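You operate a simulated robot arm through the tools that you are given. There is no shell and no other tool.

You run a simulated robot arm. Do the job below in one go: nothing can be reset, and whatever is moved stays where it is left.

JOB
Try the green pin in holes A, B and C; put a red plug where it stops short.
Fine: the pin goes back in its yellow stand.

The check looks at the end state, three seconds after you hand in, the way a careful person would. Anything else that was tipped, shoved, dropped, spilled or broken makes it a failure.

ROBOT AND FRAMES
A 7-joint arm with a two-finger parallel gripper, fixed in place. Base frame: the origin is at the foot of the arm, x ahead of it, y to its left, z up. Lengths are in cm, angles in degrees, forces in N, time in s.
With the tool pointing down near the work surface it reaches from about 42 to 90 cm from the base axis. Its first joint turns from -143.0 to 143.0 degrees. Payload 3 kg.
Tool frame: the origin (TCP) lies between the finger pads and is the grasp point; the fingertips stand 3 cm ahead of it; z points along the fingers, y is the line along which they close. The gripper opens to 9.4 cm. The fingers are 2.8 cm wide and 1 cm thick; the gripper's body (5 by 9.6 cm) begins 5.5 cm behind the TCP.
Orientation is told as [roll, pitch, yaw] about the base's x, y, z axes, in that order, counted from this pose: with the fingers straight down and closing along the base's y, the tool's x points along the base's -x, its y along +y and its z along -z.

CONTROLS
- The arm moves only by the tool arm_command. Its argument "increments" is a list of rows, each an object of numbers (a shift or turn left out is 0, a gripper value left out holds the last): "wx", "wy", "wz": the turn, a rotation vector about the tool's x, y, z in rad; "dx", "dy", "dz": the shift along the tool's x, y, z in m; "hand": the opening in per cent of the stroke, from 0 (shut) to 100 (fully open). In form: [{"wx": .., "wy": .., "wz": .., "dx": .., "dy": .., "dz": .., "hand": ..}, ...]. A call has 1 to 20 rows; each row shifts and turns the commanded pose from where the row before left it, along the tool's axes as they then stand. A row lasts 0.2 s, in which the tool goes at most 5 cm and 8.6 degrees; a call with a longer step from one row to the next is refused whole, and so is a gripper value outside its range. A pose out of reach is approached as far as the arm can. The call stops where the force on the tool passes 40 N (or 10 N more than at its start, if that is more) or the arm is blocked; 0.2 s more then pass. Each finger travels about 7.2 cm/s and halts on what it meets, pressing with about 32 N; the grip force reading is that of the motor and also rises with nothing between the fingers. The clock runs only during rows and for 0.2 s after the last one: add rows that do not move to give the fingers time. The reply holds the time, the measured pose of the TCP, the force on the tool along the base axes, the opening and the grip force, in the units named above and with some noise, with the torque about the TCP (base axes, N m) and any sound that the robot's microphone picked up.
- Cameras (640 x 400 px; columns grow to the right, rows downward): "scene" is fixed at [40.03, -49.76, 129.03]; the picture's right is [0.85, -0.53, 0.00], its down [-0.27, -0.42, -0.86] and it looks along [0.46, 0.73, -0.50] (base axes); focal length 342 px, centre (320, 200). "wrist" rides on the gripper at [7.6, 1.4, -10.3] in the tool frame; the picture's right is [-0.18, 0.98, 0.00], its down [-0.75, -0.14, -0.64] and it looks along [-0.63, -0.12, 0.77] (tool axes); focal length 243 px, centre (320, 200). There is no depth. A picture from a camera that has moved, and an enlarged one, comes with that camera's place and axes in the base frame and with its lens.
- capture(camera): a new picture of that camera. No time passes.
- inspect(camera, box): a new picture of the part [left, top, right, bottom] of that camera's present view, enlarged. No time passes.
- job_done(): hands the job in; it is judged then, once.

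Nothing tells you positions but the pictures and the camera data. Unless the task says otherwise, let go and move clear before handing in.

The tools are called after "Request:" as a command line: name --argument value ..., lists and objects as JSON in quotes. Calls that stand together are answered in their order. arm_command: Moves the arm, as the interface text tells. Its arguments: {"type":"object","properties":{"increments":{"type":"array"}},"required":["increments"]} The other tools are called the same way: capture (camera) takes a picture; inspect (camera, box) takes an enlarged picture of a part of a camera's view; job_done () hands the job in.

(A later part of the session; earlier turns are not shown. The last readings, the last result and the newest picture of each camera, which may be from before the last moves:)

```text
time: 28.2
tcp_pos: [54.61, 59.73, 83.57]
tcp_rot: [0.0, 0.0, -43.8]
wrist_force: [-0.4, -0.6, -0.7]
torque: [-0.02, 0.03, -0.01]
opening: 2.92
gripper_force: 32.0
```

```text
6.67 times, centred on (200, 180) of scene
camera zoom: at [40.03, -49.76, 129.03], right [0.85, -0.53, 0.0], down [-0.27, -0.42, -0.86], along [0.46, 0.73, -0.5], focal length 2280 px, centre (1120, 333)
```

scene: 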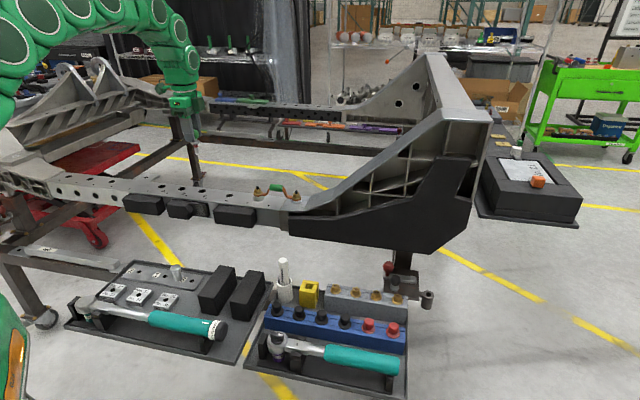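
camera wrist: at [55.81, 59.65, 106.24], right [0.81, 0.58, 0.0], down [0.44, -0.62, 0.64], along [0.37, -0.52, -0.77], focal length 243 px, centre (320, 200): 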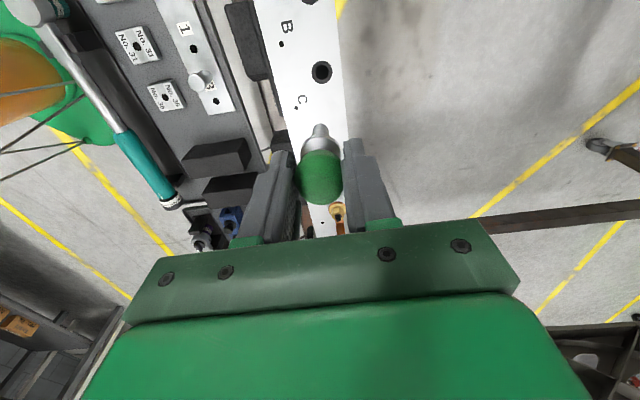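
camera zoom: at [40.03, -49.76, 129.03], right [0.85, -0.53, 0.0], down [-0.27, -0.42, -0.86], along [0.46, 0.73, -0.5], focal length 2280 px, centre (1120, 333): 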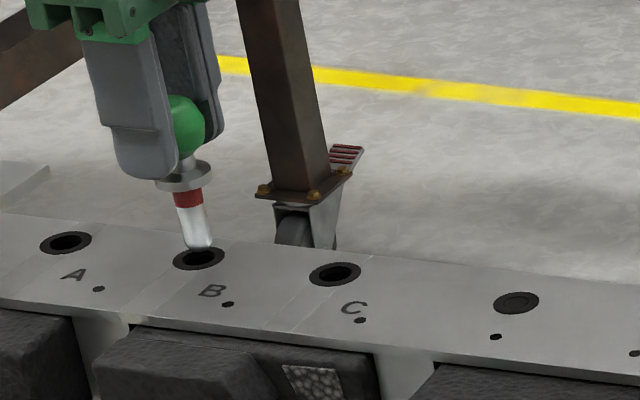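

The pin is about 1.3 mm too far in +y, so I'll correct that and insert in small steps.

Request:
arm_command --increments '[{"dy": -0.0013}, {"dz": 0.004}, {"dz": 0.004}, {"dz": 0.004}, {"dz": 0.003}, {}]'

Request:
inspect --camera "wrist" --box '[280, 90, 360, 170]'

Request:
inspect --camera "scene" --box '[170, 150, 230, 210]'

```text
time: 29.6
tcp_pos: [54.54, 59.72, 82.04]
tcp_rot: [0.1, 0.0, -44.0]
wrist_force: [-0.1, 0.1, -0.3]
torque: [0.01, -0.02, -0.04]
opening: 2.92
gripper_force: 31.9
```

```text
5.00 times, centred on (320, 130) of wrist
camera zoom: at [50.05, 66.03, 92.24], right [0.81, 0.58, 0.0], down [0.44, -0.62, 0.64], along [0.37, -0.52, -0.77], focal length 1213 px, centre (320, 550)
```

zoom: 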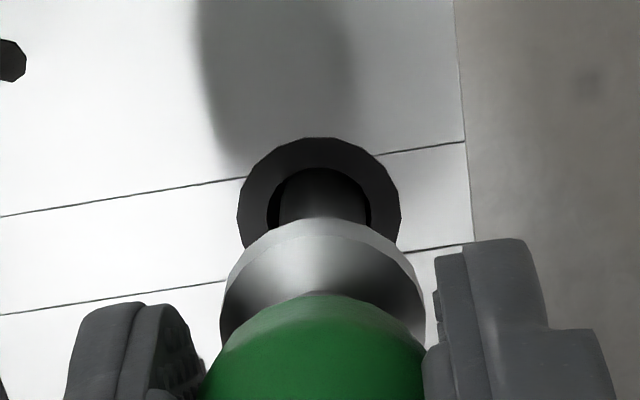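

```text
6.67 times, centred on (200, 180) of scene
camera zoom: at [40.03, -49.76, 129.03], right [0.85, -0.53, 0.0], down [-0.27, -0.42, -0.86], along [0.46, 0.73, -0.5], focal length 2280 px, centre (1120, 333)
```

zoom: 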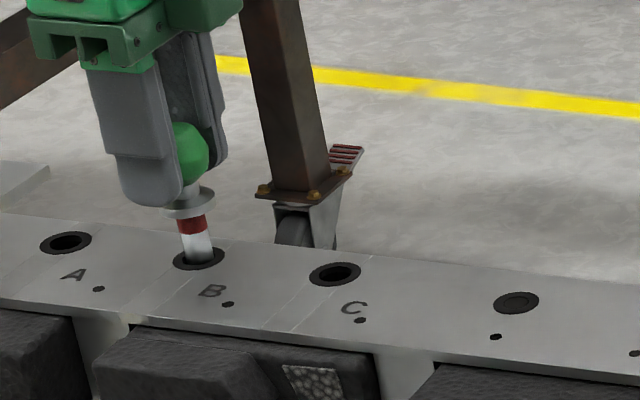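

The tip is in and offset by under 1 mm. I'll trim slightly and continue down 2 mm at a time.

Request:
arm_command --increments '[{"dy": -0.0005, "dz": 0.002}, {"dz": 0.002}, {"dz": 0.002}, {"dz": 0.002}, {}]'

Request:
inspect --camera "scene" --box '[170, 150, 230, 210]'

```text
time: 30.8
tcp_pos: [54.43, 59.66, 81.1]
tcp_rot: [0.0, 0.1, -43.9]
wrist_force: [0.1, 0.0, -1.1]
torque: [-0.03, -0.01, 0.02]
opening: 2.91
gripper_force: 32.0
```

```text
6.67 times, centred on (200, 180) of scene
camera zoom: at [40.03, -49.76, 129.03], right [0.85, -0.53, 0.0], down [-0.27, -0.42, -0.86], along [0.46, 0.73, -0.5], focal length 2280 px, centre (1120, 333)
```

zoom: 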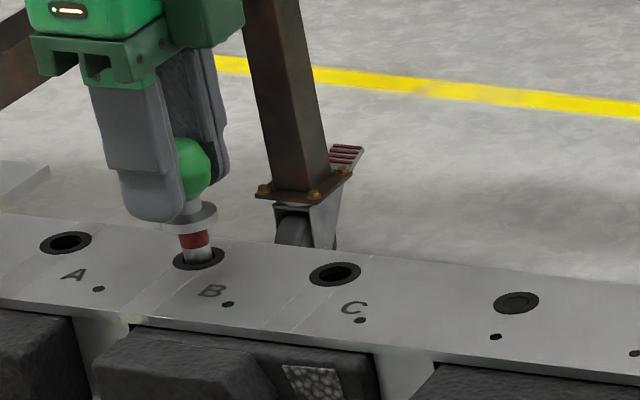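

Still no force at z = 81.1. I'll continue in 1 mm steps.

Request:
arm_command --increments '[{"dz": 0.001}, {"dz": 0.001}, {"dz": 0.001}, {"dz": 0.001}, {"dz": 0.001}, {}]'

Request:
inspect --camera "scene" --box '[170, 150, 230, 210]'

```text
time: 32.2
tcp_pos: [54.41, 59.65, 80.65]
tcp_rot: [0.1, 0.0, -43.9]
wrist_force: [-2.4, -0.7, 17.7]
torque: [-0.11, 0.21, 0.0]
opening: 2.91
gripper_force: 31.7
```

```text
6.67 times, centred on (200, 180) of scene
camera zoom: at [40.03, -49.76, 129.03], right [0.85, -0.53, 0.0], down [-0.27, -0.42, -0.86], along [0.46, 0.73, -0.5], focal length 2280 px, centre (1120, 333)
```

zoom: 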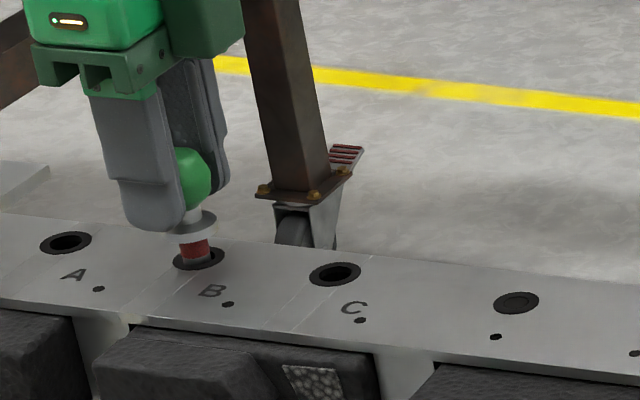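

B stops short: it met firm resistance of 17.7 N at z ≈ 80.7, about 1.6 cm higher than C, with the red band still showing. I'll withdraw and try A as well.

Request:
arm_command --increments '[{"dz": -0.005}, {"dz": -0.015}, {"dz": -0.02}, {"dz": -0.012}, {"dx": 0.025}, {"dx": 0.025}, {"dx": 0.0246}, {}]'

Request:
inspect --camera "wrist" --box '[240, 60, 400, 220]'

Request:
inspect --camera "scene" --box '[140, 140, 240, 240]'

```text
time: 34.0
tcp_pos: [48.76, 64.76, 85.93]
tcp_rot: [0.0, 0.0, -44.0]
wrist_force: [-0.3, 0.4, 0.4]
torque: [0.0, -0.03, 0.02]
opening: 2.92
gripper_force: 32.1
```

```text
2.50 times, centred on (320, 140) of wrist
camera zoom: at [44.33, 71.05, 96.06], right [0.81, 0.58, 0.0], down [0.44, -0.62, 0.64], along [0.37, -0.52, -0.77], focal length 606 px, centre (320, 350)
```

zoom: 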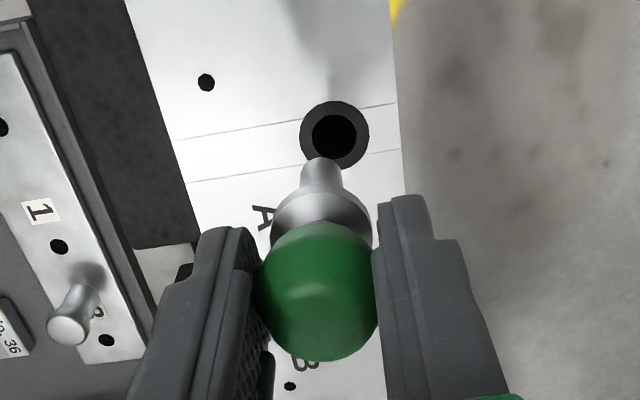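

```text
4.00 times, centred on (190, 190) of scene
camera zoom: at [40.03, -49.76, 129.03], right [0.85, -0.53, 0.0], down [-0.27, -0.42, -0.86], along [0.46, 0.73, -0.5], focal length 1368 px, centre (840, 240)
```

zoom: 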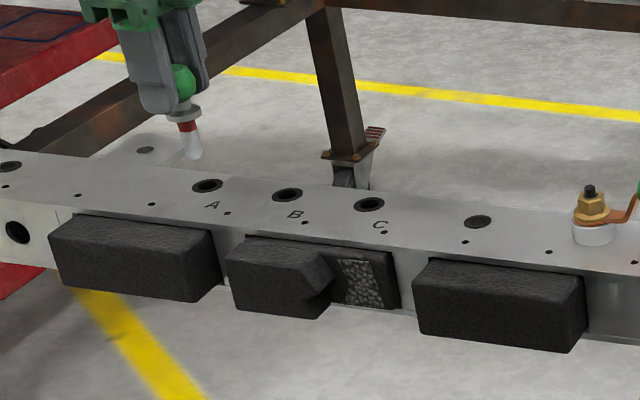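

Hole A needs about -0.22 cm in x and +0.42 cm in y. I'll correct that and lower to just above the surface.

Request:
arm_command --increments '[{"dx": -0.0022, "dy": 0.0042}, {"dz": 0.01}, {"dz": 0.01}, {"dz": 0.005}, {}]'

Request:
inspect --camera "wrist" --box '[295, 100, 345, 150]'

Request:
inspect --camera "scene" --box '[160, 150, 220, 210]'

```text
time: 35.2
tcp_pos: [49.36, 64.96, 83.49]
tcp_rot: [0.0, 0.0, -44.0]
wrist_force: [-0.5, 0.6, -1.1]
torque: [0.02, 0.0, -0.05]
opening: 2.93
gripper_force: 31.5
```

```text
8.00 times, centred on (320, 125) of wrist
camera zoom: at [44.83, 71.32, 93.65], right [0.81, 0.58, 0.0], down [0.44, -0.62, 0.64], along [0.37, -0.52, -0.77], focal length 1941 px, centre (320, 800)
```

zoom: 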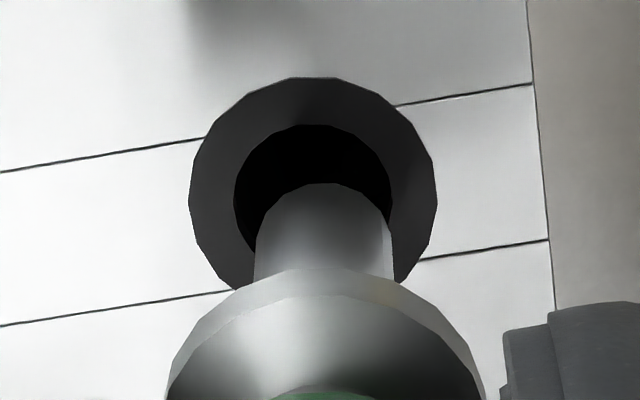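

```text
6.67 times, centred on (190, 180) of scene
camera zoom: at [40.03, -49.76, 129.03], right [0.85, -0.53, 0.0], down [-0.27, -0.42, -0.86], along [0.46, 0.73, -0.5], focal length 2280 px, centre (1187, 333)
```

zoom: 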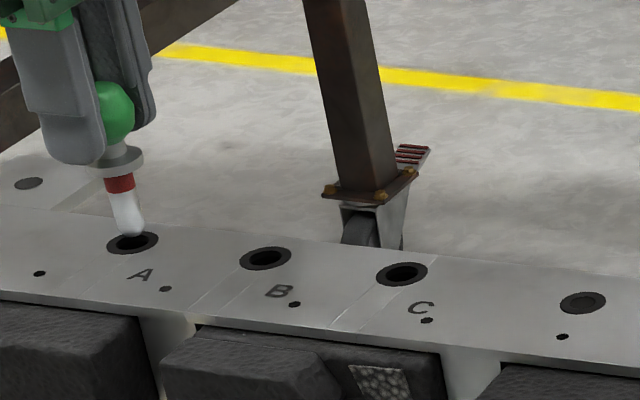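

A needs -1.1 mm in y. I'll correct and insert in small steps.

Request:
arm_command --increments '[{"dy": -0.0012}, {"dz": 0.004}, {"dz": 0.004}, {"dz": 0.004}, {"dz": 0.003}, {"dz": 0.002}, {"dz": 0.002}, {"dz": 0.002}, {}]'

Request:
inspect --camera "wrist" --box '[280, 90, 360, 170]'

Request:
inspect --camera "scene" --box '[160, 150, 220, 210]'

```text
time: 37.2
tcp_pos: [49.2, 65.07, 81.28]
tcp_rot: [0.0, 0.0, -43.8]
wrist_force: [-2.4, 3.5, -0.6]
torque: [0.29, 0.21, 0.04]
opening: 2.92
gripper_force: 31.8
```

```text
5.00 times, centred on (320, 130) of wrist
camera zoom: at [44.87, 71.29, 91.54], right [0.81, 0.58, 0.0], down [0.44, -0.62, 0.64], along [0.37, -0.52, -0.77], focal length 1213 px, centre (320, 550)
```

zoom: 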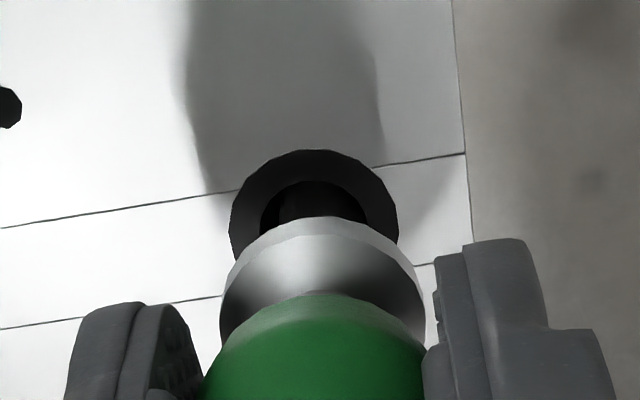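

```text
6.67 times, centred on (190, 180) of scene
camera zoom: at [40.03, -49.76, 129.03], right [0.85, -0.53, 0.0], down [-0.27, -0.42, -0.86], along [0.46, 0.73, -0.5], focal length 2280 px, centre (1187, 333)
```

zoom: 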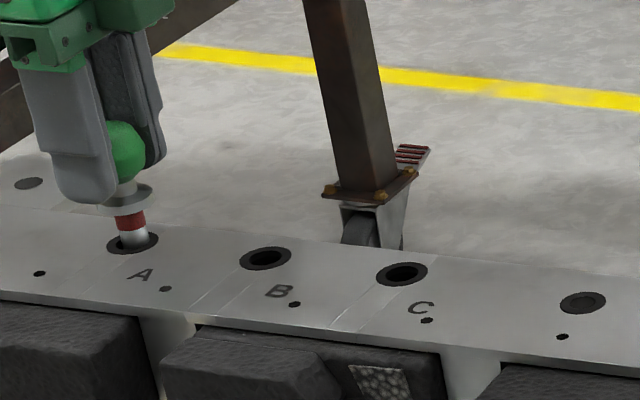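

There is a light side force at A: the pin leans about 1 mm to the far side and to +y. I'll nudge it to relieve that before continuing.

Request:
arm_command --increments '[{"dx": 0.0008, "dy": -0.0008}, {}]'

Request:
inspect --camera "wrist" --box '[280, 90, 360, 170]'

```text
time: 37.8
tcp_pos: [49.19, 64.97, 81.18]
tcp_rot: [0.0, 0.0, -43.9]
wrist_force: [0.7, 1.0, 0.6]
torque: [0.01, 0.0, -0.01]
opening: 2.94
gripper_force: 32.2
```

```text
5.00 times, centred on (320, 130) of wrist
camera zoom: at [44.77, 71.28, 91.49], right [0.81, 0.58, 0.0], down [0.44, -0.62, 0.64], along [0.37, -0.52, -0.77], focal length 1213 px, centre (320, 550)
```

zoom: 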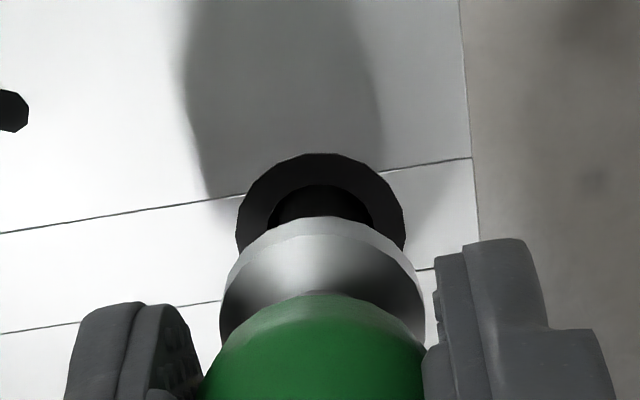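

The side force is gone, so I'll continue down at A.

Request:
arm_command --increments '[{"dz": 0.002}, {"dz": 0.002}, {"dz": 0.002}, {"dz": 0.002}, {"dz": 0.002}, {"dz": 0.002}, {"dz": 0.001}, {"dz": 0.001}, {"dz": 0.001}, {}]'

Request:
inspect --camera "scene" --box '[160, 150, 220, 210]'

```text
time: 40.0
tcp_pos: [49.21, 64.92, 79.82]
tcp_rot: [0.0, 0.0, -43.9]
wrist_force: [-4.2, 3.4, -0.6]
torque: [0.32, 0.31, -0.01]
opening: 2.91
gripper_force: 32.5
```

```text
6.67 times, centred on (190, 180) of scene
camera zoom: at [40.03, -49.76, 129.03], right [0.85, -0.53, 0.0], down [-0.27, -0.42, -0.86], along [0.46, 0.73, -0.5], focal length 2280 px, centre (1187, 333)
```

zoom: 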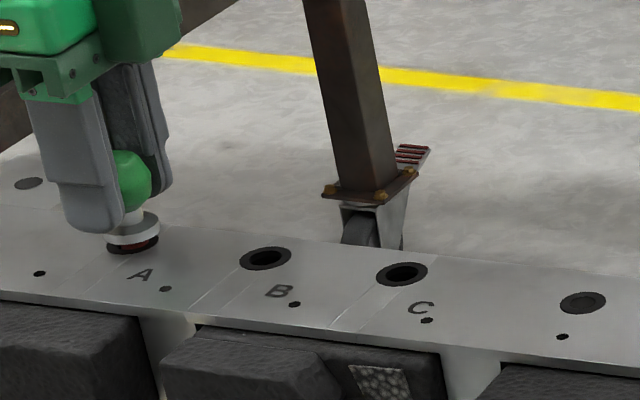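

A is already deeper than B's stop with no vertical force, only a light side contact. I'll relieve it with +1 mm in x and go on to the collar.

Request:
arm_command --increments '[{"dx": 0.001}, {"dz": 0.002}, {"dz": 0.002}, {"dz": 0.001}, {"dz": 0.001}, {"dz": 0.001}, {}]'

Request:
inspect --camera "scene" --box '[160, 150, 220, 210]'

Request:
inspect --camera "wrist" --box '[280, 90, 360, 170]'

```text
time: 41.6
tcp_pos: [49.1, 64.97, 79.18]
tcp_rot: [0.1, 0.0, -43.9]
wrist_force: [-0.2, 0.3, -0.9]
torque: [-0.01, 0.02, 0.03]
opening: 2.91
gripper_force: 32.1
```

```text
6.67 times, centred on (190, 180) of scene
camera zoom: at [40.03, -49.76, 129.03], right [0.85, -0.53, 0.0], down [-0.27, -0.42, -0.86], along [0.46, 0.73, -0.5], focal length 2280 px, centre (1187, 333)
```

zoom: 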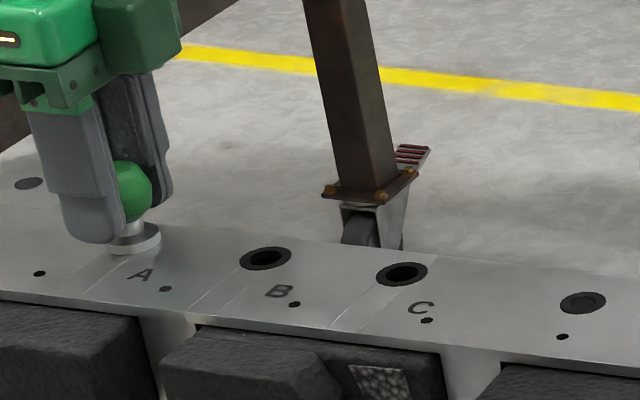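

```text
5.00 times, centred on (320, 130) of wrist
camera zoom: at [44.73, 71.31, 89.37], right [0.81, 0.58, 0.0], down [0.44, -0.62, 0.64], along [0.37, -0.52, -0.77], focal length 1213 px, centre (320, 550)
```

zoom: 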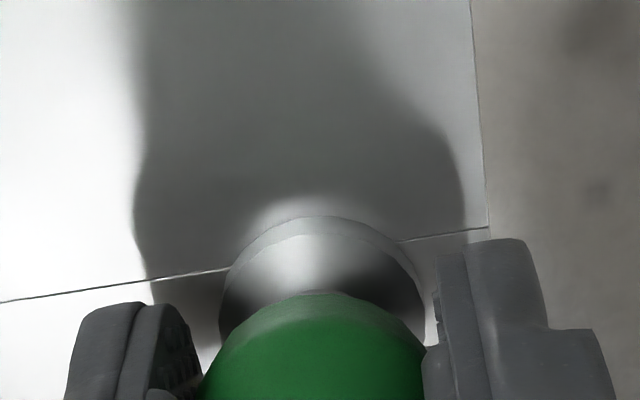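

A takes the pin down to the collar as well. I'll confirm with one more light touch, then withdraw.

Request:
arm_command --increments '[{"dz": 0.001}, {"dz": 0.001}, {}]'

```text
time: 42.4
tcp_pos: [49.09, 64.88, 79.04]
tcp_rot: [0.0, 0.0, -43.8]
wrist_force: [-1.2, -1.8, 21.6]
torque: [-0.1, 0.15, -0.06]
opening: 2.95
gripper_force: 31.8
```

A seats fully too, with the collar contacting at 79.04, so only B stops short. I'll withdraw, raise the pin and carry it back towards its yellow stand.

Request:
arm_command --increments '[{"dz": -0.004}, {"dz": -0.012}, {"dz": -0.02}, {"dz": -0.03}, {"dz": -0.035}, {"dz": -0.035}, {"dz": -0.034}, {"dx": -0.015, "dy": -0.006}, {"dx": -0.03, "dy": -0.0118}, {"dx": -0.03, "dy": -0.0118}, {"dx": -0.03, "dy": -0.0118}, {"dx": -0.03, "dy": -0.0118}, {"dx": -0.03, "dy": -0.0118}, {"dx": -0.03, "dy": -0.0118}, {"dx": -0.03, "dy": -0.0118}, {"dx": -0.03, "dy": -0.0118}, {"dx": -0.03, "dy": -0.0118}, {}]'

Request:
capture --camera "scene"

```text
time: 46.2
tcp_pos: [62.06, 37.04, 95.96]
tcp_rot: [0.0, 0.0, -43.9]
wrist_force: [0.1, 0.2, -0.6]
torque: [0.03, 0.0, 0.01]
opening: 2.9
gripper_force: 32.6
```

```text
taken
```

scene: 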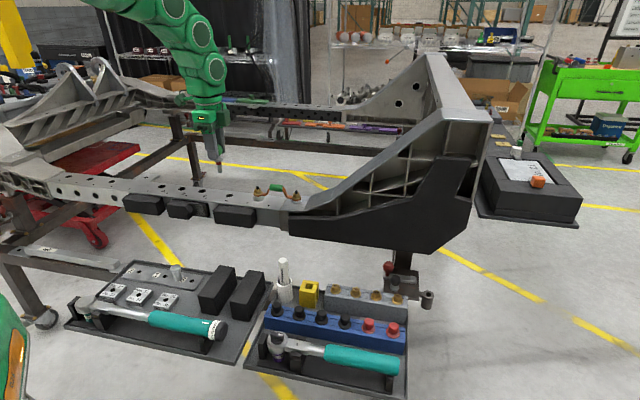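

The pin is on its way back and nothing was disturbed. I'll go to above the stand and come down to about z = 80.

Request:
arm_command --increments '[{"dx": -0.02744, "dy": -0.0111}, {"dx": -0.02744, "dy": -0.0111}, {"dx": -0.02744, "dy": -0.0111}, {"dx": -0.02744, "dy": -0.0111}, {"dx": -0.02744, "dy": -0.0111}, {"dx": -0.02744, "dy": -0.0111}, {"dx": -0.02744, "dy": -0.0111}, {"dx": -0.02744, "dy": -0.0111}, {"dx": -0.02744, "dy": -0.0111}, {"dx": -0.02744, "dy": -0.0111}, {"dz": 0.03}, {"dz": 0.035}, {"dz": 0.035}, {"dz": 0.035}, {"dz": 0.025}, {}]'

Request:
inspect --camera "wrist" --box '[240, 60, 400, 220]'

Request:
inspect --camera "scene" --box '[260, 210, 360, 310]'

```text
time: 49.6
tcp_pos: [74.12, 9.89, 79.9]
tcp_rot: [0.0, 0.0, -43.9]
wrist_force: [-1.2, -0.4, -0.7]
torque: [-0.02, -0.03, -0.01]
opening: 2.95
gripper_force: 31.8
```

```text
2.50 times, centred on (320, 140) of wrist
camera zoom: at [69.61, 16.27, 89.95], right [0.81, 0.58, 0.0], down [0.44, -0.62, 0.64], along [0.37, -0.52, -0.77], focal length 606 px, centre (320, 350)
```

zoom: 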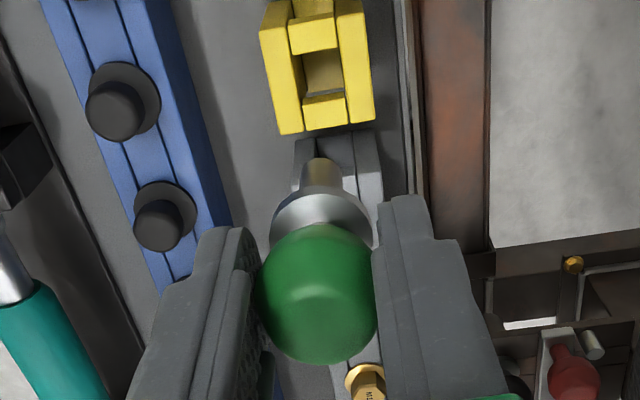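

```text
4.00 times, centred on (310, 260) of scene
camera zoom: at [40.03, -49.76, 129.03], right [0.85, -0.53, 0.0], down [-0.27, -0.42, -0.86], along [0.46, 0.73, -0.5], focal length 1368 px, centre (360, -40)
```

zoom: 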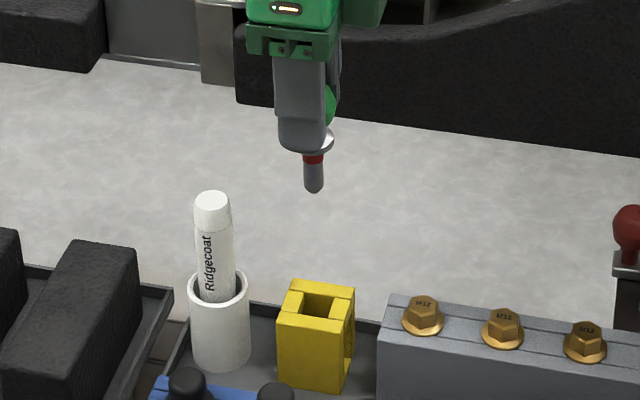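

I'll zoom in on the stand's pocket to centre the pin over it.

Request:
inspect --camera "wrist" --box '[295, 55, 345, 105]'

Request:
inspect --camera "scene" --box '[325, 275, 355, 310]'

Request:
inspect --camera "scene" --box '[295, 270, 325, 310]'

```text
8.00 times, centred on (320, 80) of wrist
camera zoom: at [69.61, 16.27, 89.95], right [0.81, 0.58, 0.0], down [0.44, -0.62, 0.64], along [0.37, -0.52, -0.77], focal length 1941 px, centre (320, 1160)
```

zoom: 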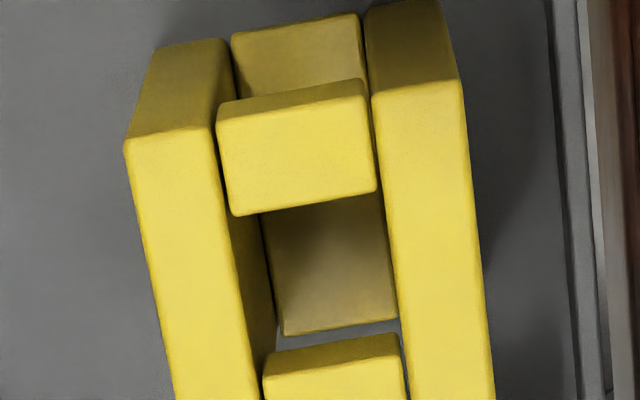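

```text
11.43 times, centred on (340, 292) of scene
camera zoom: at [40.03, -49.76, 129.03], right [0.85, -0.53, 0.0], down [-0.27, -0.42, -0.86], along [0.46, 0.73, -0.5], focal length 3908 px, centre (91, -857)
```

zoom: 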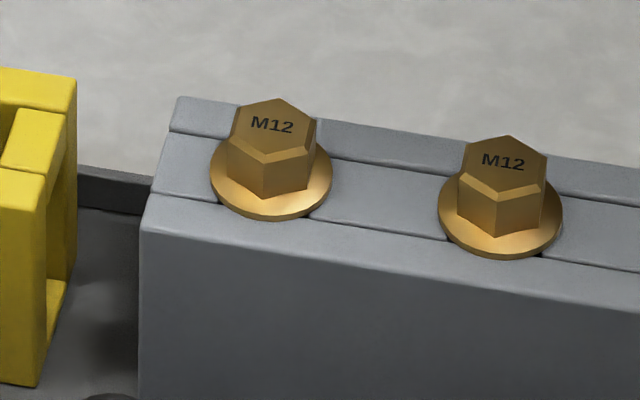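

```text
10.00 times, centred on (310, 290) of scene
camera zoom: at [40.03, -49.76, 129.03], right [0.85, -0.53, 0.0], down [-0.27, -0.42, -0.86], along [0.46, 0.73, -0.5], focal length 3420 px, centre (420, -700)
```

zoom: 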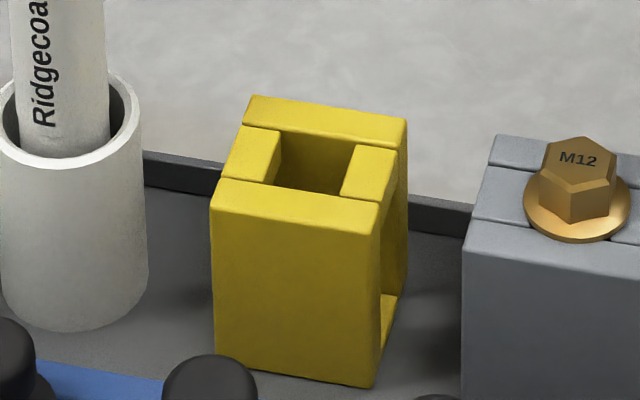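

The pocket is roughly 2 cm square, centred almost directly below the pin within about 1 mm. I'll lower to just above the stand and verify.

Request:
arm_command --increments '[{"dx": -0.0006, "dz": 0.025}, {"dz": 0.025}, {"dz": 0.025}, {"dz": 0.015}, {}]'

Request:
inspect --camera "wrist" --box '[280, 90, 360, 170]'

Request:
inspect --camera "scene" --box '[285, 255, 335, 305]'

```text
time: 50.8
tcp_pos: [74.12, 10.15, 70.81]
tcp_rot: [0.1, 0.0, -44.0]
wrist_force: [-0.2, 0.0, 0.7]
torque: [-0.04, -0.02, -0.04]
opening: 2.93
gripper_force: 32.1
```

```text
5.00 times, centred on (320, 130) of wrist
camera zoom: at [69.71, 16.42, 81.04], right [0.81, 0.58, 0.0], down [0.44, -0.62, 0.64], along [0.37, -0.52, -0.77], focal length 1213 px, centre (320, 550)
```

zoom: 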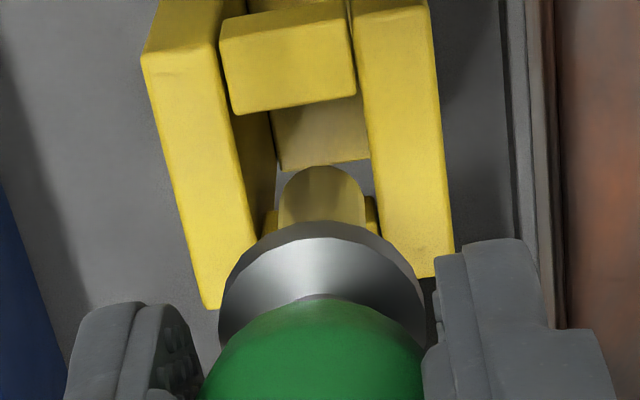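

```text
8.00 times, centred on (310, 280) of scene
camera zoom: at [40.03, -49.76, 129.03], right [0.85, -0.53, 0.0], down [-0.27, -0.42, -0.86], along [0.46, 0.73, -0.5], focal length 2736 px, centre (400, -440)
```

zoom: 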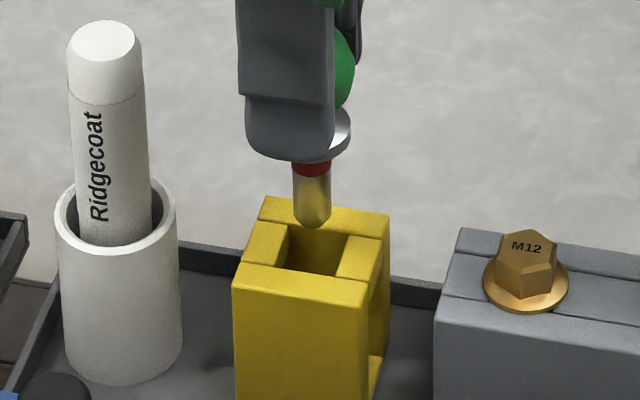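

The pin is a little to +y of the pocket centre, so I'll shift -1.5 mm and lower into the stand gradually.

Request:
arm_command --increments '[{"dy": -0.0015, "dx": 0.0005}, {"dz": 0.008}, {"dz": 0.008}, {"dz": 0.008}, {}]'

Request:
inspect --camera "wrist" --box '[280, 90, 360, 170]'

Request:
inspect --camera "scene" --box '[285, 255, 335, 305]'

```text
time: 52.0
tcp_pos: [73.82, 10.08, 68.44]
tcp_rot: [-0.1, 0.0, -43.9]
wrist_force: [0.0, -1.0, -0.3]
torque: [-0.04, -0.01, 0.01]
opening: 2.9
gripper_force: 32.2
```

```text
5.00 times, centred on (320, 130) of wrist
camera zoom: at [69.45, 16.34, 78.72], right [0.81, 0.58, 0.0], down [0.44, -0.62, 0.64], along [0.37, -0.52, -0.77], focal length 1213 px, centre (320, 550)
```

zoom: 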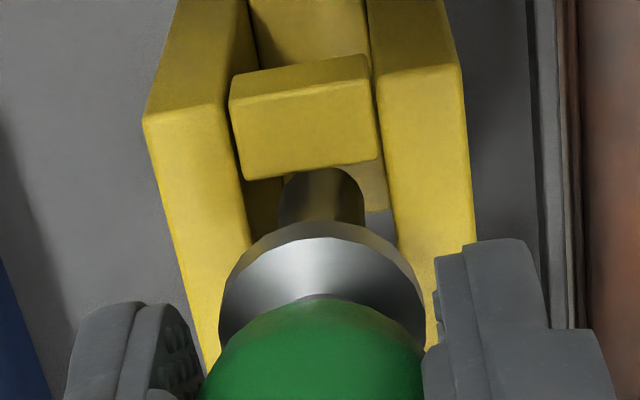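

```text
8.00 times, centred on (310, 280) of scene
camera zoom: at [40.03, -49.76, 129.03], right [0.85, -0.53, 0.0], down [-0.27, -0.42, -0.86], along [0.46, 0.73, -0.5], focal length 2736 px, centre (400, -440)
```

zoom: 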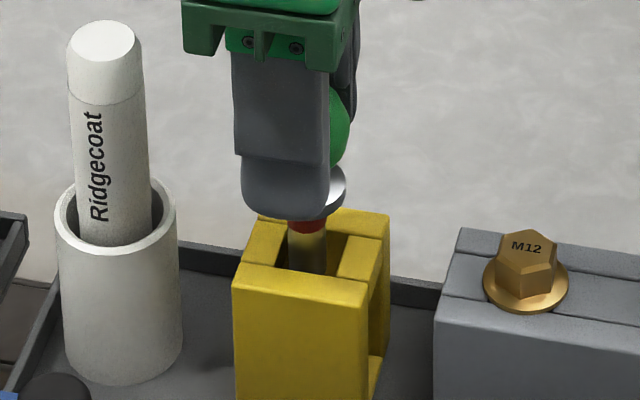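

The shank has entered but sits close to the pocket's near bar, so I'll shift -1.5 mm in tool x and continue.

Request:
arm_command --increments '[{"dx": -0.0017, "dy": -0.0003}, {"dz": 0.005}, {"dz": 0.005}, {}]'

Request:
inspect --camera "wrist" --box '[280, 90, 360, 170]'

Request:
inspect --camera "scene" --box '[285, 255, 335, 305]'

```text
time: 53.0
tcp_pos: [74.01, 9.85, 67.55]
tcp_rot: [-0.1, 0.0, -43.9]
wrist_force: [-0.4, -0.8, -0.2]
torque: [-0.03, -0.01, 0.0]
opening: 2.9
gripper_force: 32.4
```

```text
5.00 times, centred on (320, 130) of wrist
camera zoom: at [69.55, 16.23, 77.77], right [0.81, 0.58, 0.0], down [0.44, -0.62, 0.64], along [0.37, -0.52, -0.77], focal length 1213 px, centre (320, 550)
```

zoom: 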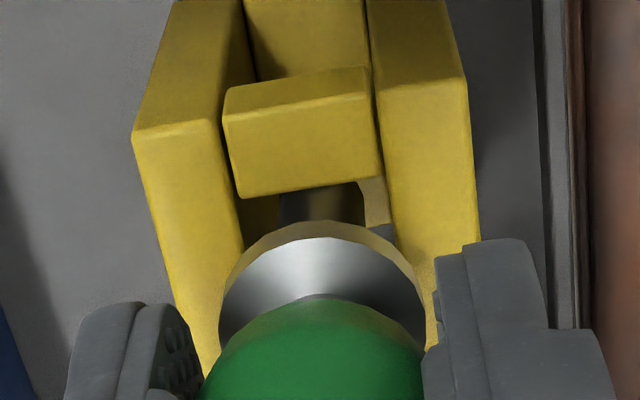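

```text
8.00 times, centred on (310, 280) of scene
camera zoom: at [40.03, -49.76, 129.03], right [0.85, -0.53, 0.0], down [-0.27, -0.42, -0.86], along [0.46, 0.73, -0.5], focal length 2736 px, centre (400, -440)
```

zoom: 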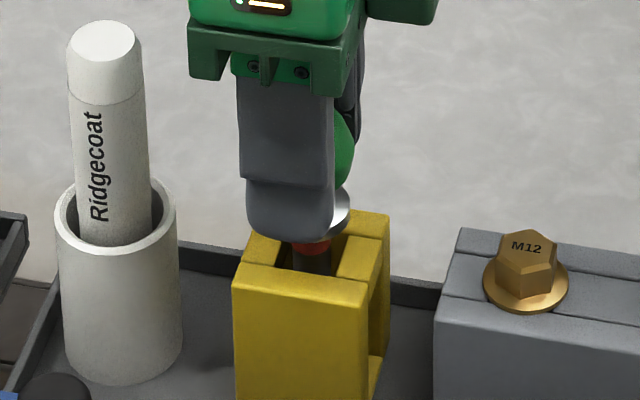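

The shank is now clear of both bars. I'll lower the rest of the way to the seat.

Request:
arm_command --increments '[{"dz": 0.003}, {"dz": 0.003}, {"dz": 0.003}, {"dz": 0.002}, {"dz": 0.001}, {}]'

Request:
inspect --camera "scene" --box '[285, 255, 335, 305]'

```text
time: 54.4
tcp_pos: [73.9, 9.87, 66.34]
tcp_rot: [-0.1, 0.0, -43.9]
wrist_force: [-0.5, 0.3, -0.6]
torque: [0.02, 0.01, 0.02]
opening: 2.9
gripper_force: 32.1
```

```text
8.00 times, centred on (310, 280) of scene
camera zoom: at [40.03, -49.76, 129.03], right [0.85, -0.53, 0.0], down [-0.27, -0.42, -0.86], along [0.46, 0.73, -0.5], focal length 2736 px, centre (400, -440)
```

zoom: 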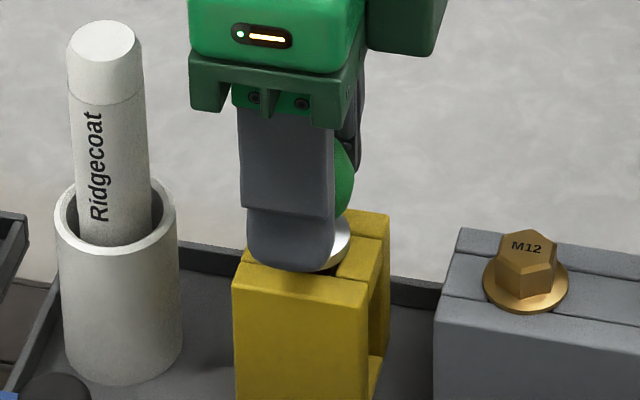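

Request:
arm_command --increments '[{"dz": 0.001}, {"dz": 0.001}, {}]'

Request:
inspect --camera "wrist" --box '[260, 60, 380, 200]'

```text
time: 55.2
tcp_pos: [73.96, 9.81, 66.07]
tcp_rot: [0.0, 0.1, -43.9]
wrist_force: [-0.3, 0.1, 0.2]
torque: [-0.01, -0.02, 0.02]
opening: 2.92
gripper_force: 32.5
```

```text
2.86 times, centred on (320, 130) of wrist
camera zoom: at [69.53, 16.13, 76.37], right [0.81, 0.58, 0.0], down [0.44, -0.62, 0.64], along [0.37, -0.52, -0.77], focal length 693 px, centre (320, 400)
```

zoom: 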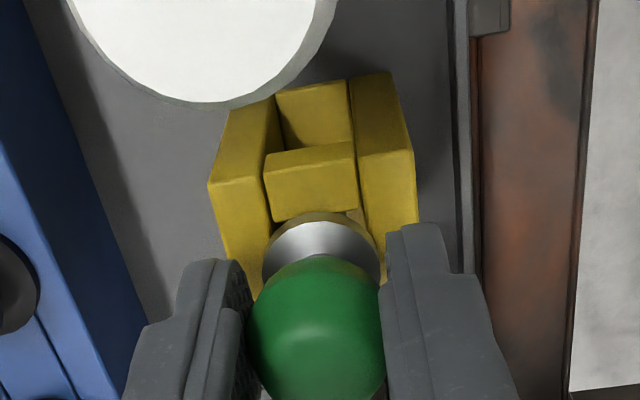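

I'm at the original grip height with no force yet. One more gentle millimetre should confirm the seat before I release.

Request:
arm_command --increments '[{"dz": 0.0005}, {"dz": 0.0005}, {}]'

```text
time: 56.0
tcp_pos: [73.83, 9.9, 66.01]
tcp_rot: [0.0, 0.1, -44.0]
wrist_force: [0.1, 0.0, -1.2]
torque: [0.07, 0.0, 0.0]
opening: 2.91
gripper_force: 32.1
```

Request:
arm_command --increments '[{"dz": 0.0005}, {"dz": 0.0005}, {}]'

Request:
inspect --camera "scene" --box '[295, 265, 325, 295]'

```text
time: 56.8
tcp_pos: [74.02, 9.86, 66.01]
tcp_rot: [0.1, -0.1, -44.0]
wrist_force: [-3.0, -8.1, 21.5]
torque: [-0.29, 0.14, 0.0]
opening: 2.92
gripper_force: 31.7
```

```text
13.33 times, centred on (310, 280) of scene
camera zoom: at [40.03, -49.76, 129.03], right [0.85, -0.53, 0.0], down [-0.27, -0.42, -0.86], along [0.46, 0.73, -0.5], focal length 4559 px, centre (453, -867)
```

zoom: 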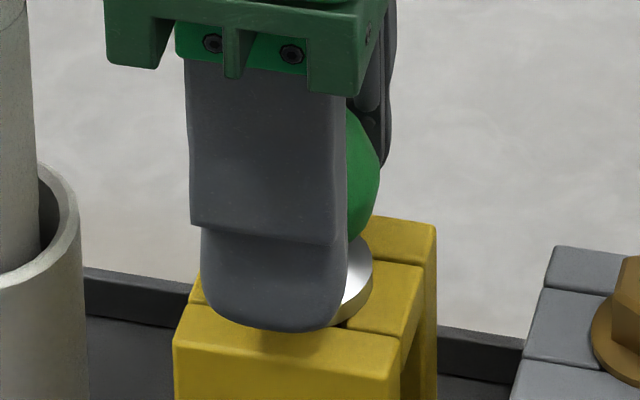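

The collar is seated on the stand, with 21 N of contact. I'll ease off slightly, open the fingers and check the pin.

Request:
arm_command --increments '[{"dz": -0.0008}, {}, {"hand": 65}, {}, {}, {}]'

Request:
inspect --camera "wrist" --box '[240, 60, 400, 220]'

Request:
inspect --camera "scene" --box '[285, 255, 335, 305]'

```text
time: 58.2
tcp_pos: [73.95, 9.91, 65.97]
tcp_rot: [0.0, 0.0, -43.9]
wrist_force: [0.3, 0.6, -0.3]
torque: [0.03, 0.03, 0.0]
opening: 6.07
gripper_force: 0.1
```

```text
2.50 times, centred on (320, 140) of wrist
camera zoom: at [69.5, 16.23, 76.21], right [0.81, 0.58, 0.0], down [0.44, -0.62, 0.64], along [0.37, -0.52, -0.77], focal length 606 px, centre (320, 350)
```

zoom: 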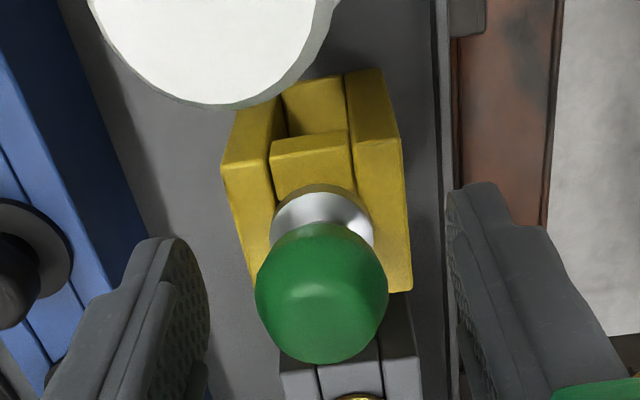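

```text
8.00 times, centred on (310, 280) of scene
camera zoom: at [40.03, -49.76, 129.03], right [0.85, -0.53, 0.0], down [-0.27, -0.42, -0.86], along [0.46, 0.73, -0.5], focal length 2736 px, centre (400, -440)
```

zoom: 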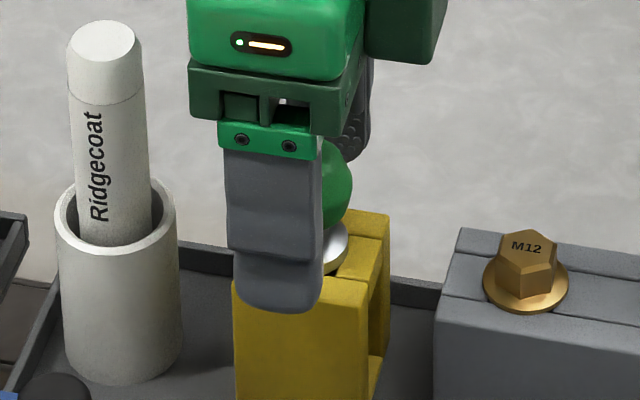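

The pin stands in its yellow stand. I'll rise straight up and move over the first red plug near (79.7, -8.8).

Request:
arm_command --increments '[{"dz": -0.01}, {"dz": -0.03}, {"dz": -0.035}, {"dz": -0.035}, {"dz": -0.035}, {"dz": -0.03}, {"dx": -0.0245, "dy": -0.0136}, {"dx": -0.0245, "dy": -0.0136}, {"dx": -0.0245, "dy": -0.0136}, {"dx": -0.0245, "dy": -0.0136}, {"dx": -0.0245, "dy": -0.0136}, {"dx": -0.0245, "dy": -0.0136}, {"dx": -0.0245, "dy": -0.0136, "hand": 52}, {}, {}]'

Request:
capture --camera "wrist"

Request:
inspect --camera "wrist" --box '[270, 40, 370, 140]'

Request:
inspect --camera "scene" --box '[260, 250, 420, 390]'

```text
time: 61.4
tcp_pos: [79.57, -8.83, 83.42]
tcp_rot: [0.0, -0.1, -43.9]
wrist_force: [0.6, -0.1, -0.1]
torque: [-0.03, -0.02, 0.01]
opening: 4.88
gripper_force: 0.0
```

```text
taken
camera wrist: at [75.15, -2.5, 93.7], right [0.81, 0.58, 0.0], down [0.44, -0.62, 0.64], along [0.37, -0.52, -0.77], focal length 243 px, centre (320, 200)
```

wrist: 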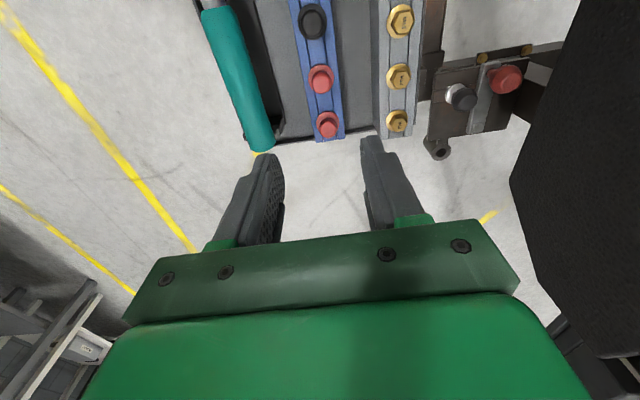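

```text
4.00 times, centred on (320, 90) of wrist
camera zoom: at [75.15, -2.5, 93.7], right [0.81, 0.58, 0.0], down [0.44, -0.62, 0.64], along [0.37, -0.52, -0.77], focal length 970 px, centre (320, 640)
```

zoom: 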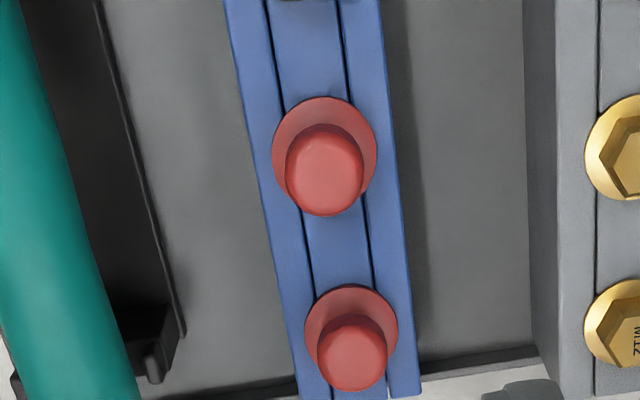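

```text
2.86 times, centred on (340, 320) of scene
camera zoom: at [40.03, -49.76, 129.03], right [0.85, -0.53, 0.0], down [-0.27, -0.42, -0.86], along [0.46, 0.73, -0.5], focal length 977 px, centre (263, -143)
```

zoom: 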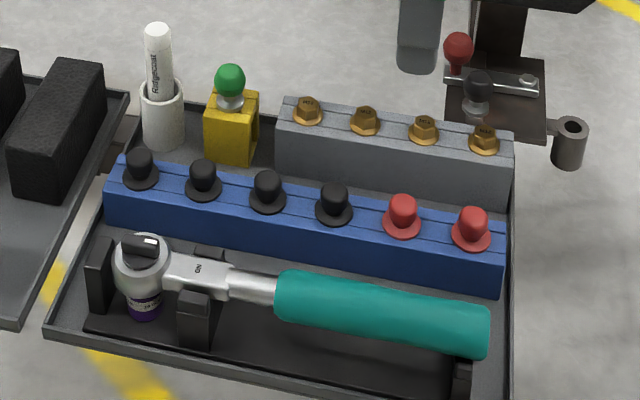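

Red plug 1 is near (79.6, -8.5), with its flange at z ≈ 60.6 and its head top at about 63.6. I'll descend partway and recheck alignment before going around the head.

Request:
arm_command --increments '[{"dx": 0.0012, "dy": 0.0005, "dz": 0.025}, {"dz": 0.03}, {"dz": 0.03}, {"dz": 0.025}, {}]'

Request:
inspect --camera "wrist" --box '[240, 60, 400, 220]'

Request:
inspect --camera "scene" --box '[320, 240, 420, 340]'

```text
time: 62.6
tcp_pos: [79.58, -8.76, 72.63]
tcp_rot: [0.1, 0.0, -43.9]
wrist_force: [0.7, 0.0, -0.1]
torque: [-0.03, 0.0, 0.01]
opening: 4.88
gripper_force: 0.1
```

```text
2.50 times, centred on (320, 140) of wrist
camera zoom: at [75.14, -2.39, 82.9], right [0.81, 0.58, 0.0], down [0.44, -0.62, 0.64], along [0.37, -0.52, -0.77], focal length 606 px, centre (320, 350)
```

zoom: 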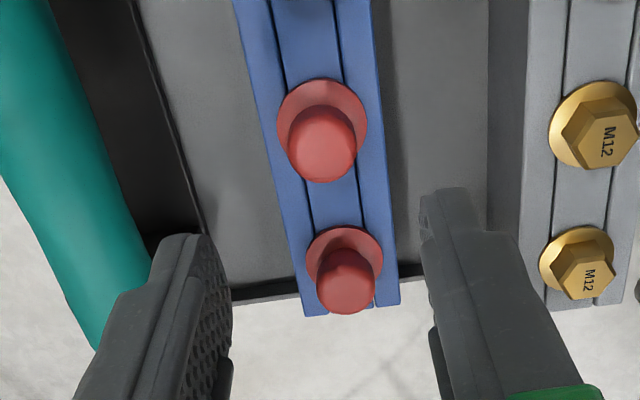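

```text
4.00 times, centred on (370, 290) of scene
camera zoom: at [40.03, -49.76, 129.03], right [0.85, -0.53, 0.0], down [-0.27, -0.42, -0.86], along [0.46, 0.73, -0.5], focal length 1368 px, centre (120, -160)
```

zoom: 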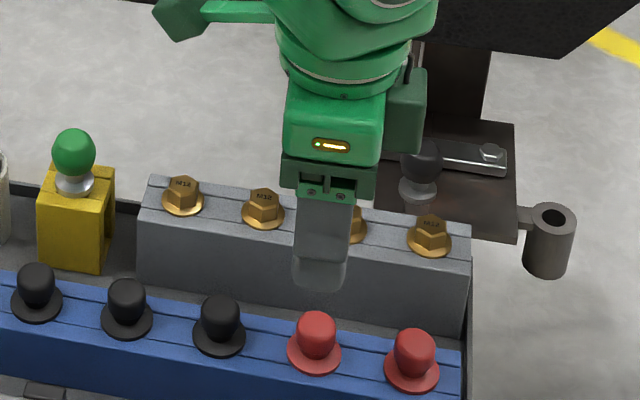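

Plug 1 is centred to about 1 mm. I'll descend to just above the head and check again.

Request:
arm_command --increments '[{"dy": 0.0005, "dz": 0.02}, {"dz": 0.02}, {"dz": 0.018}, {}]'

Request:
inspect --camera "wrist" --box '[240, 60, 400, 220]'

Request:
inspect --camera "scene" --box '[330, 270, 410, 350]'

```text
time: 63.6
tcp_pos: [79.58, -8.61, 66.63]
tcp_rot: [0.0, 0.0, -44.0]
wrist_force: [-0.7, 0.0, -0.2]
torque: [-0.01, 0.0, -0.01]
opening: 4.9
gripper_force: 0.0
```

```text
2.50 times, centred on (320, 140) of wrist
camera zoom: at [75.1, -2.39, 76.94], right [0.81, 0.58, 0.0], down [0.45, -0.62, 0.64], along [0.37, -0.52, -0.77], focal length 606 px, centre (320, 350)
```

zoom: 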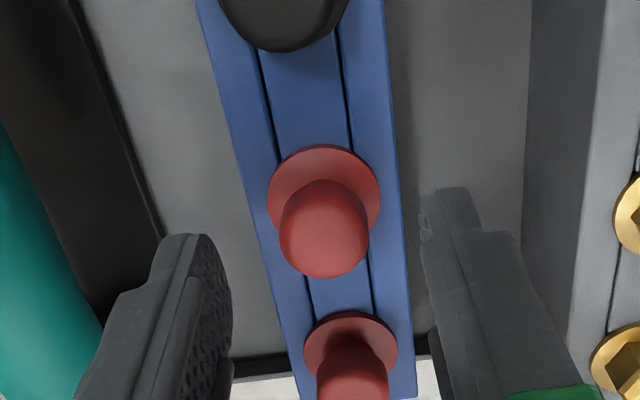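

```text
5.00 times, centred on (370, 310) of scene
camera zoom: at [40.03, -49.76, 129.03], right [0.85, -0.53, 0.0], down [-0.27, -0.42, -0.86], along [0.46, 0.73, -0.5], focal length 1710 px, centre (70, -350)
```

zoom: 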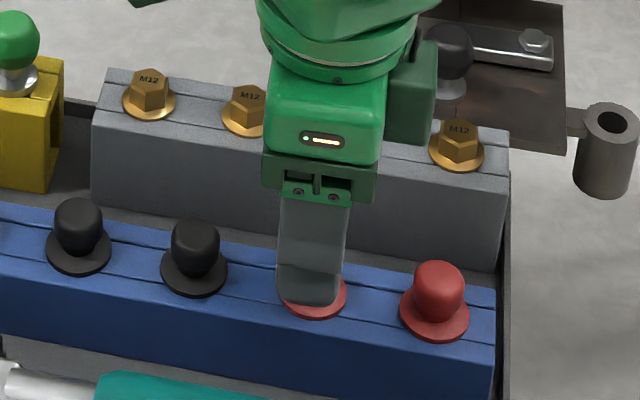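

The head is about 1 mm off in y. I'll correct and lower to TCP z ≈ 64.3, fingertips just above the flange, then close.

Request:
arm_command --increments '[{"dy": 0.0008, "dz": 0.008}, {"dz": 0.008}, {"dz": 0.007}, {}]'

Request:
inspect --camera "wrist" --box '[240, 60, 400, 220]'

Request:
inspect --camera "scene" --box '[330, 270, 410, 350]'

```text
time: 64.6
tcp_pos: [79.72, -8.68, 64.37]
tcp_rot: [-0.1, -0.1, -43.9]
wrist_force: [0.4, -0.2, 1.1]
torque: [0.0, 0.02, 0.0]
opening: 4.91
gripper_force: 0.1
```

```text
2.50 times, centred on (320, 140) of wrist
camera zoom: at [75.22, -2.32, 74.59], right [0.81, 0.58, 0.0], down [0.44, -0.62, 0.64], along [0.37, -0.52, -0.77], focal length 606 px, centre (320, 350)
```

zoom: 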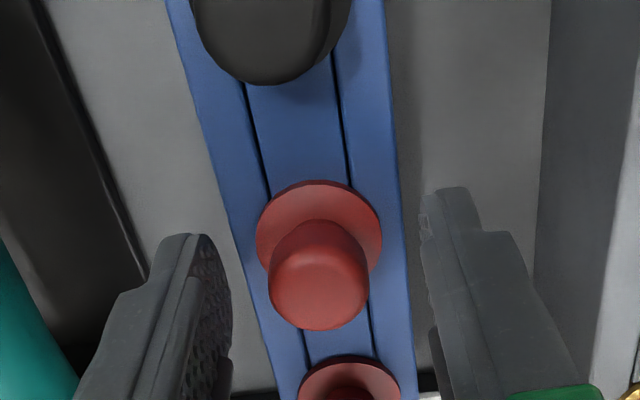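

```text
5.00 times, centred on (370, 310) of scene
camera zoom: at [40.03, -49.76, 129.03], right [0.85, -0.53, 0.0], down [-0.27, -0.42, -0.86], along [0.46, 0.73, -0.5], focal length 1710 px, centre (70, -350)
```

zoom: 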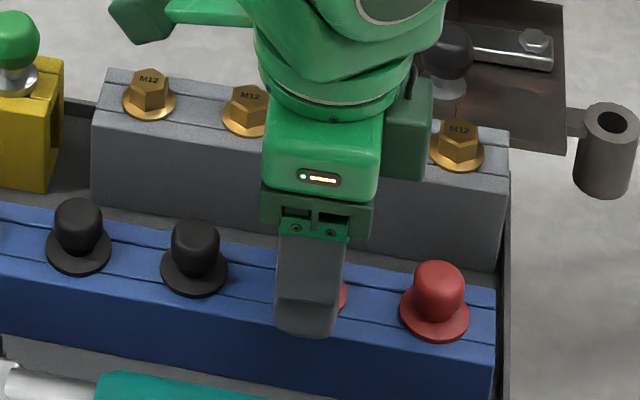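

The plug head is centred between the fingers. Closing.

Request:
arm_command --increments '[{"hand": 0}, {}, {}, {}]'

Request:
inspect --camera "wrist" --box '[240, 60, 400, 220]'

```text
time: 65.6
tcp_pos: [79.72, -8.66, 64.42]
tcp_rot: [0.0, 0.0, -43.9]
wrist_force: [0.2, -0.2, 0.1]
torque: [0.03, -0.02, 0.0]
opening: 1.93
gripper_force: 32.1
```

```text
2.50 times, centred on (320, 140) of wrist
camera zoom: at [75.21, -2.32, 74.59], right [0.81, 0.58, 0.0], down [0.44, -0.62, 0.64], along [0.37, -0.52, -0.77], focal length 606 px, centre (320, 350)
```

zoom: 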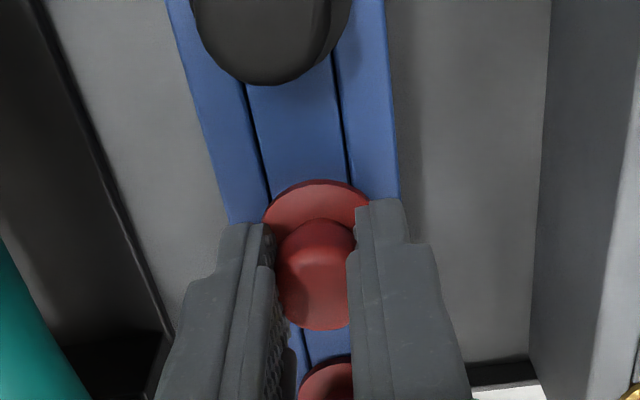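

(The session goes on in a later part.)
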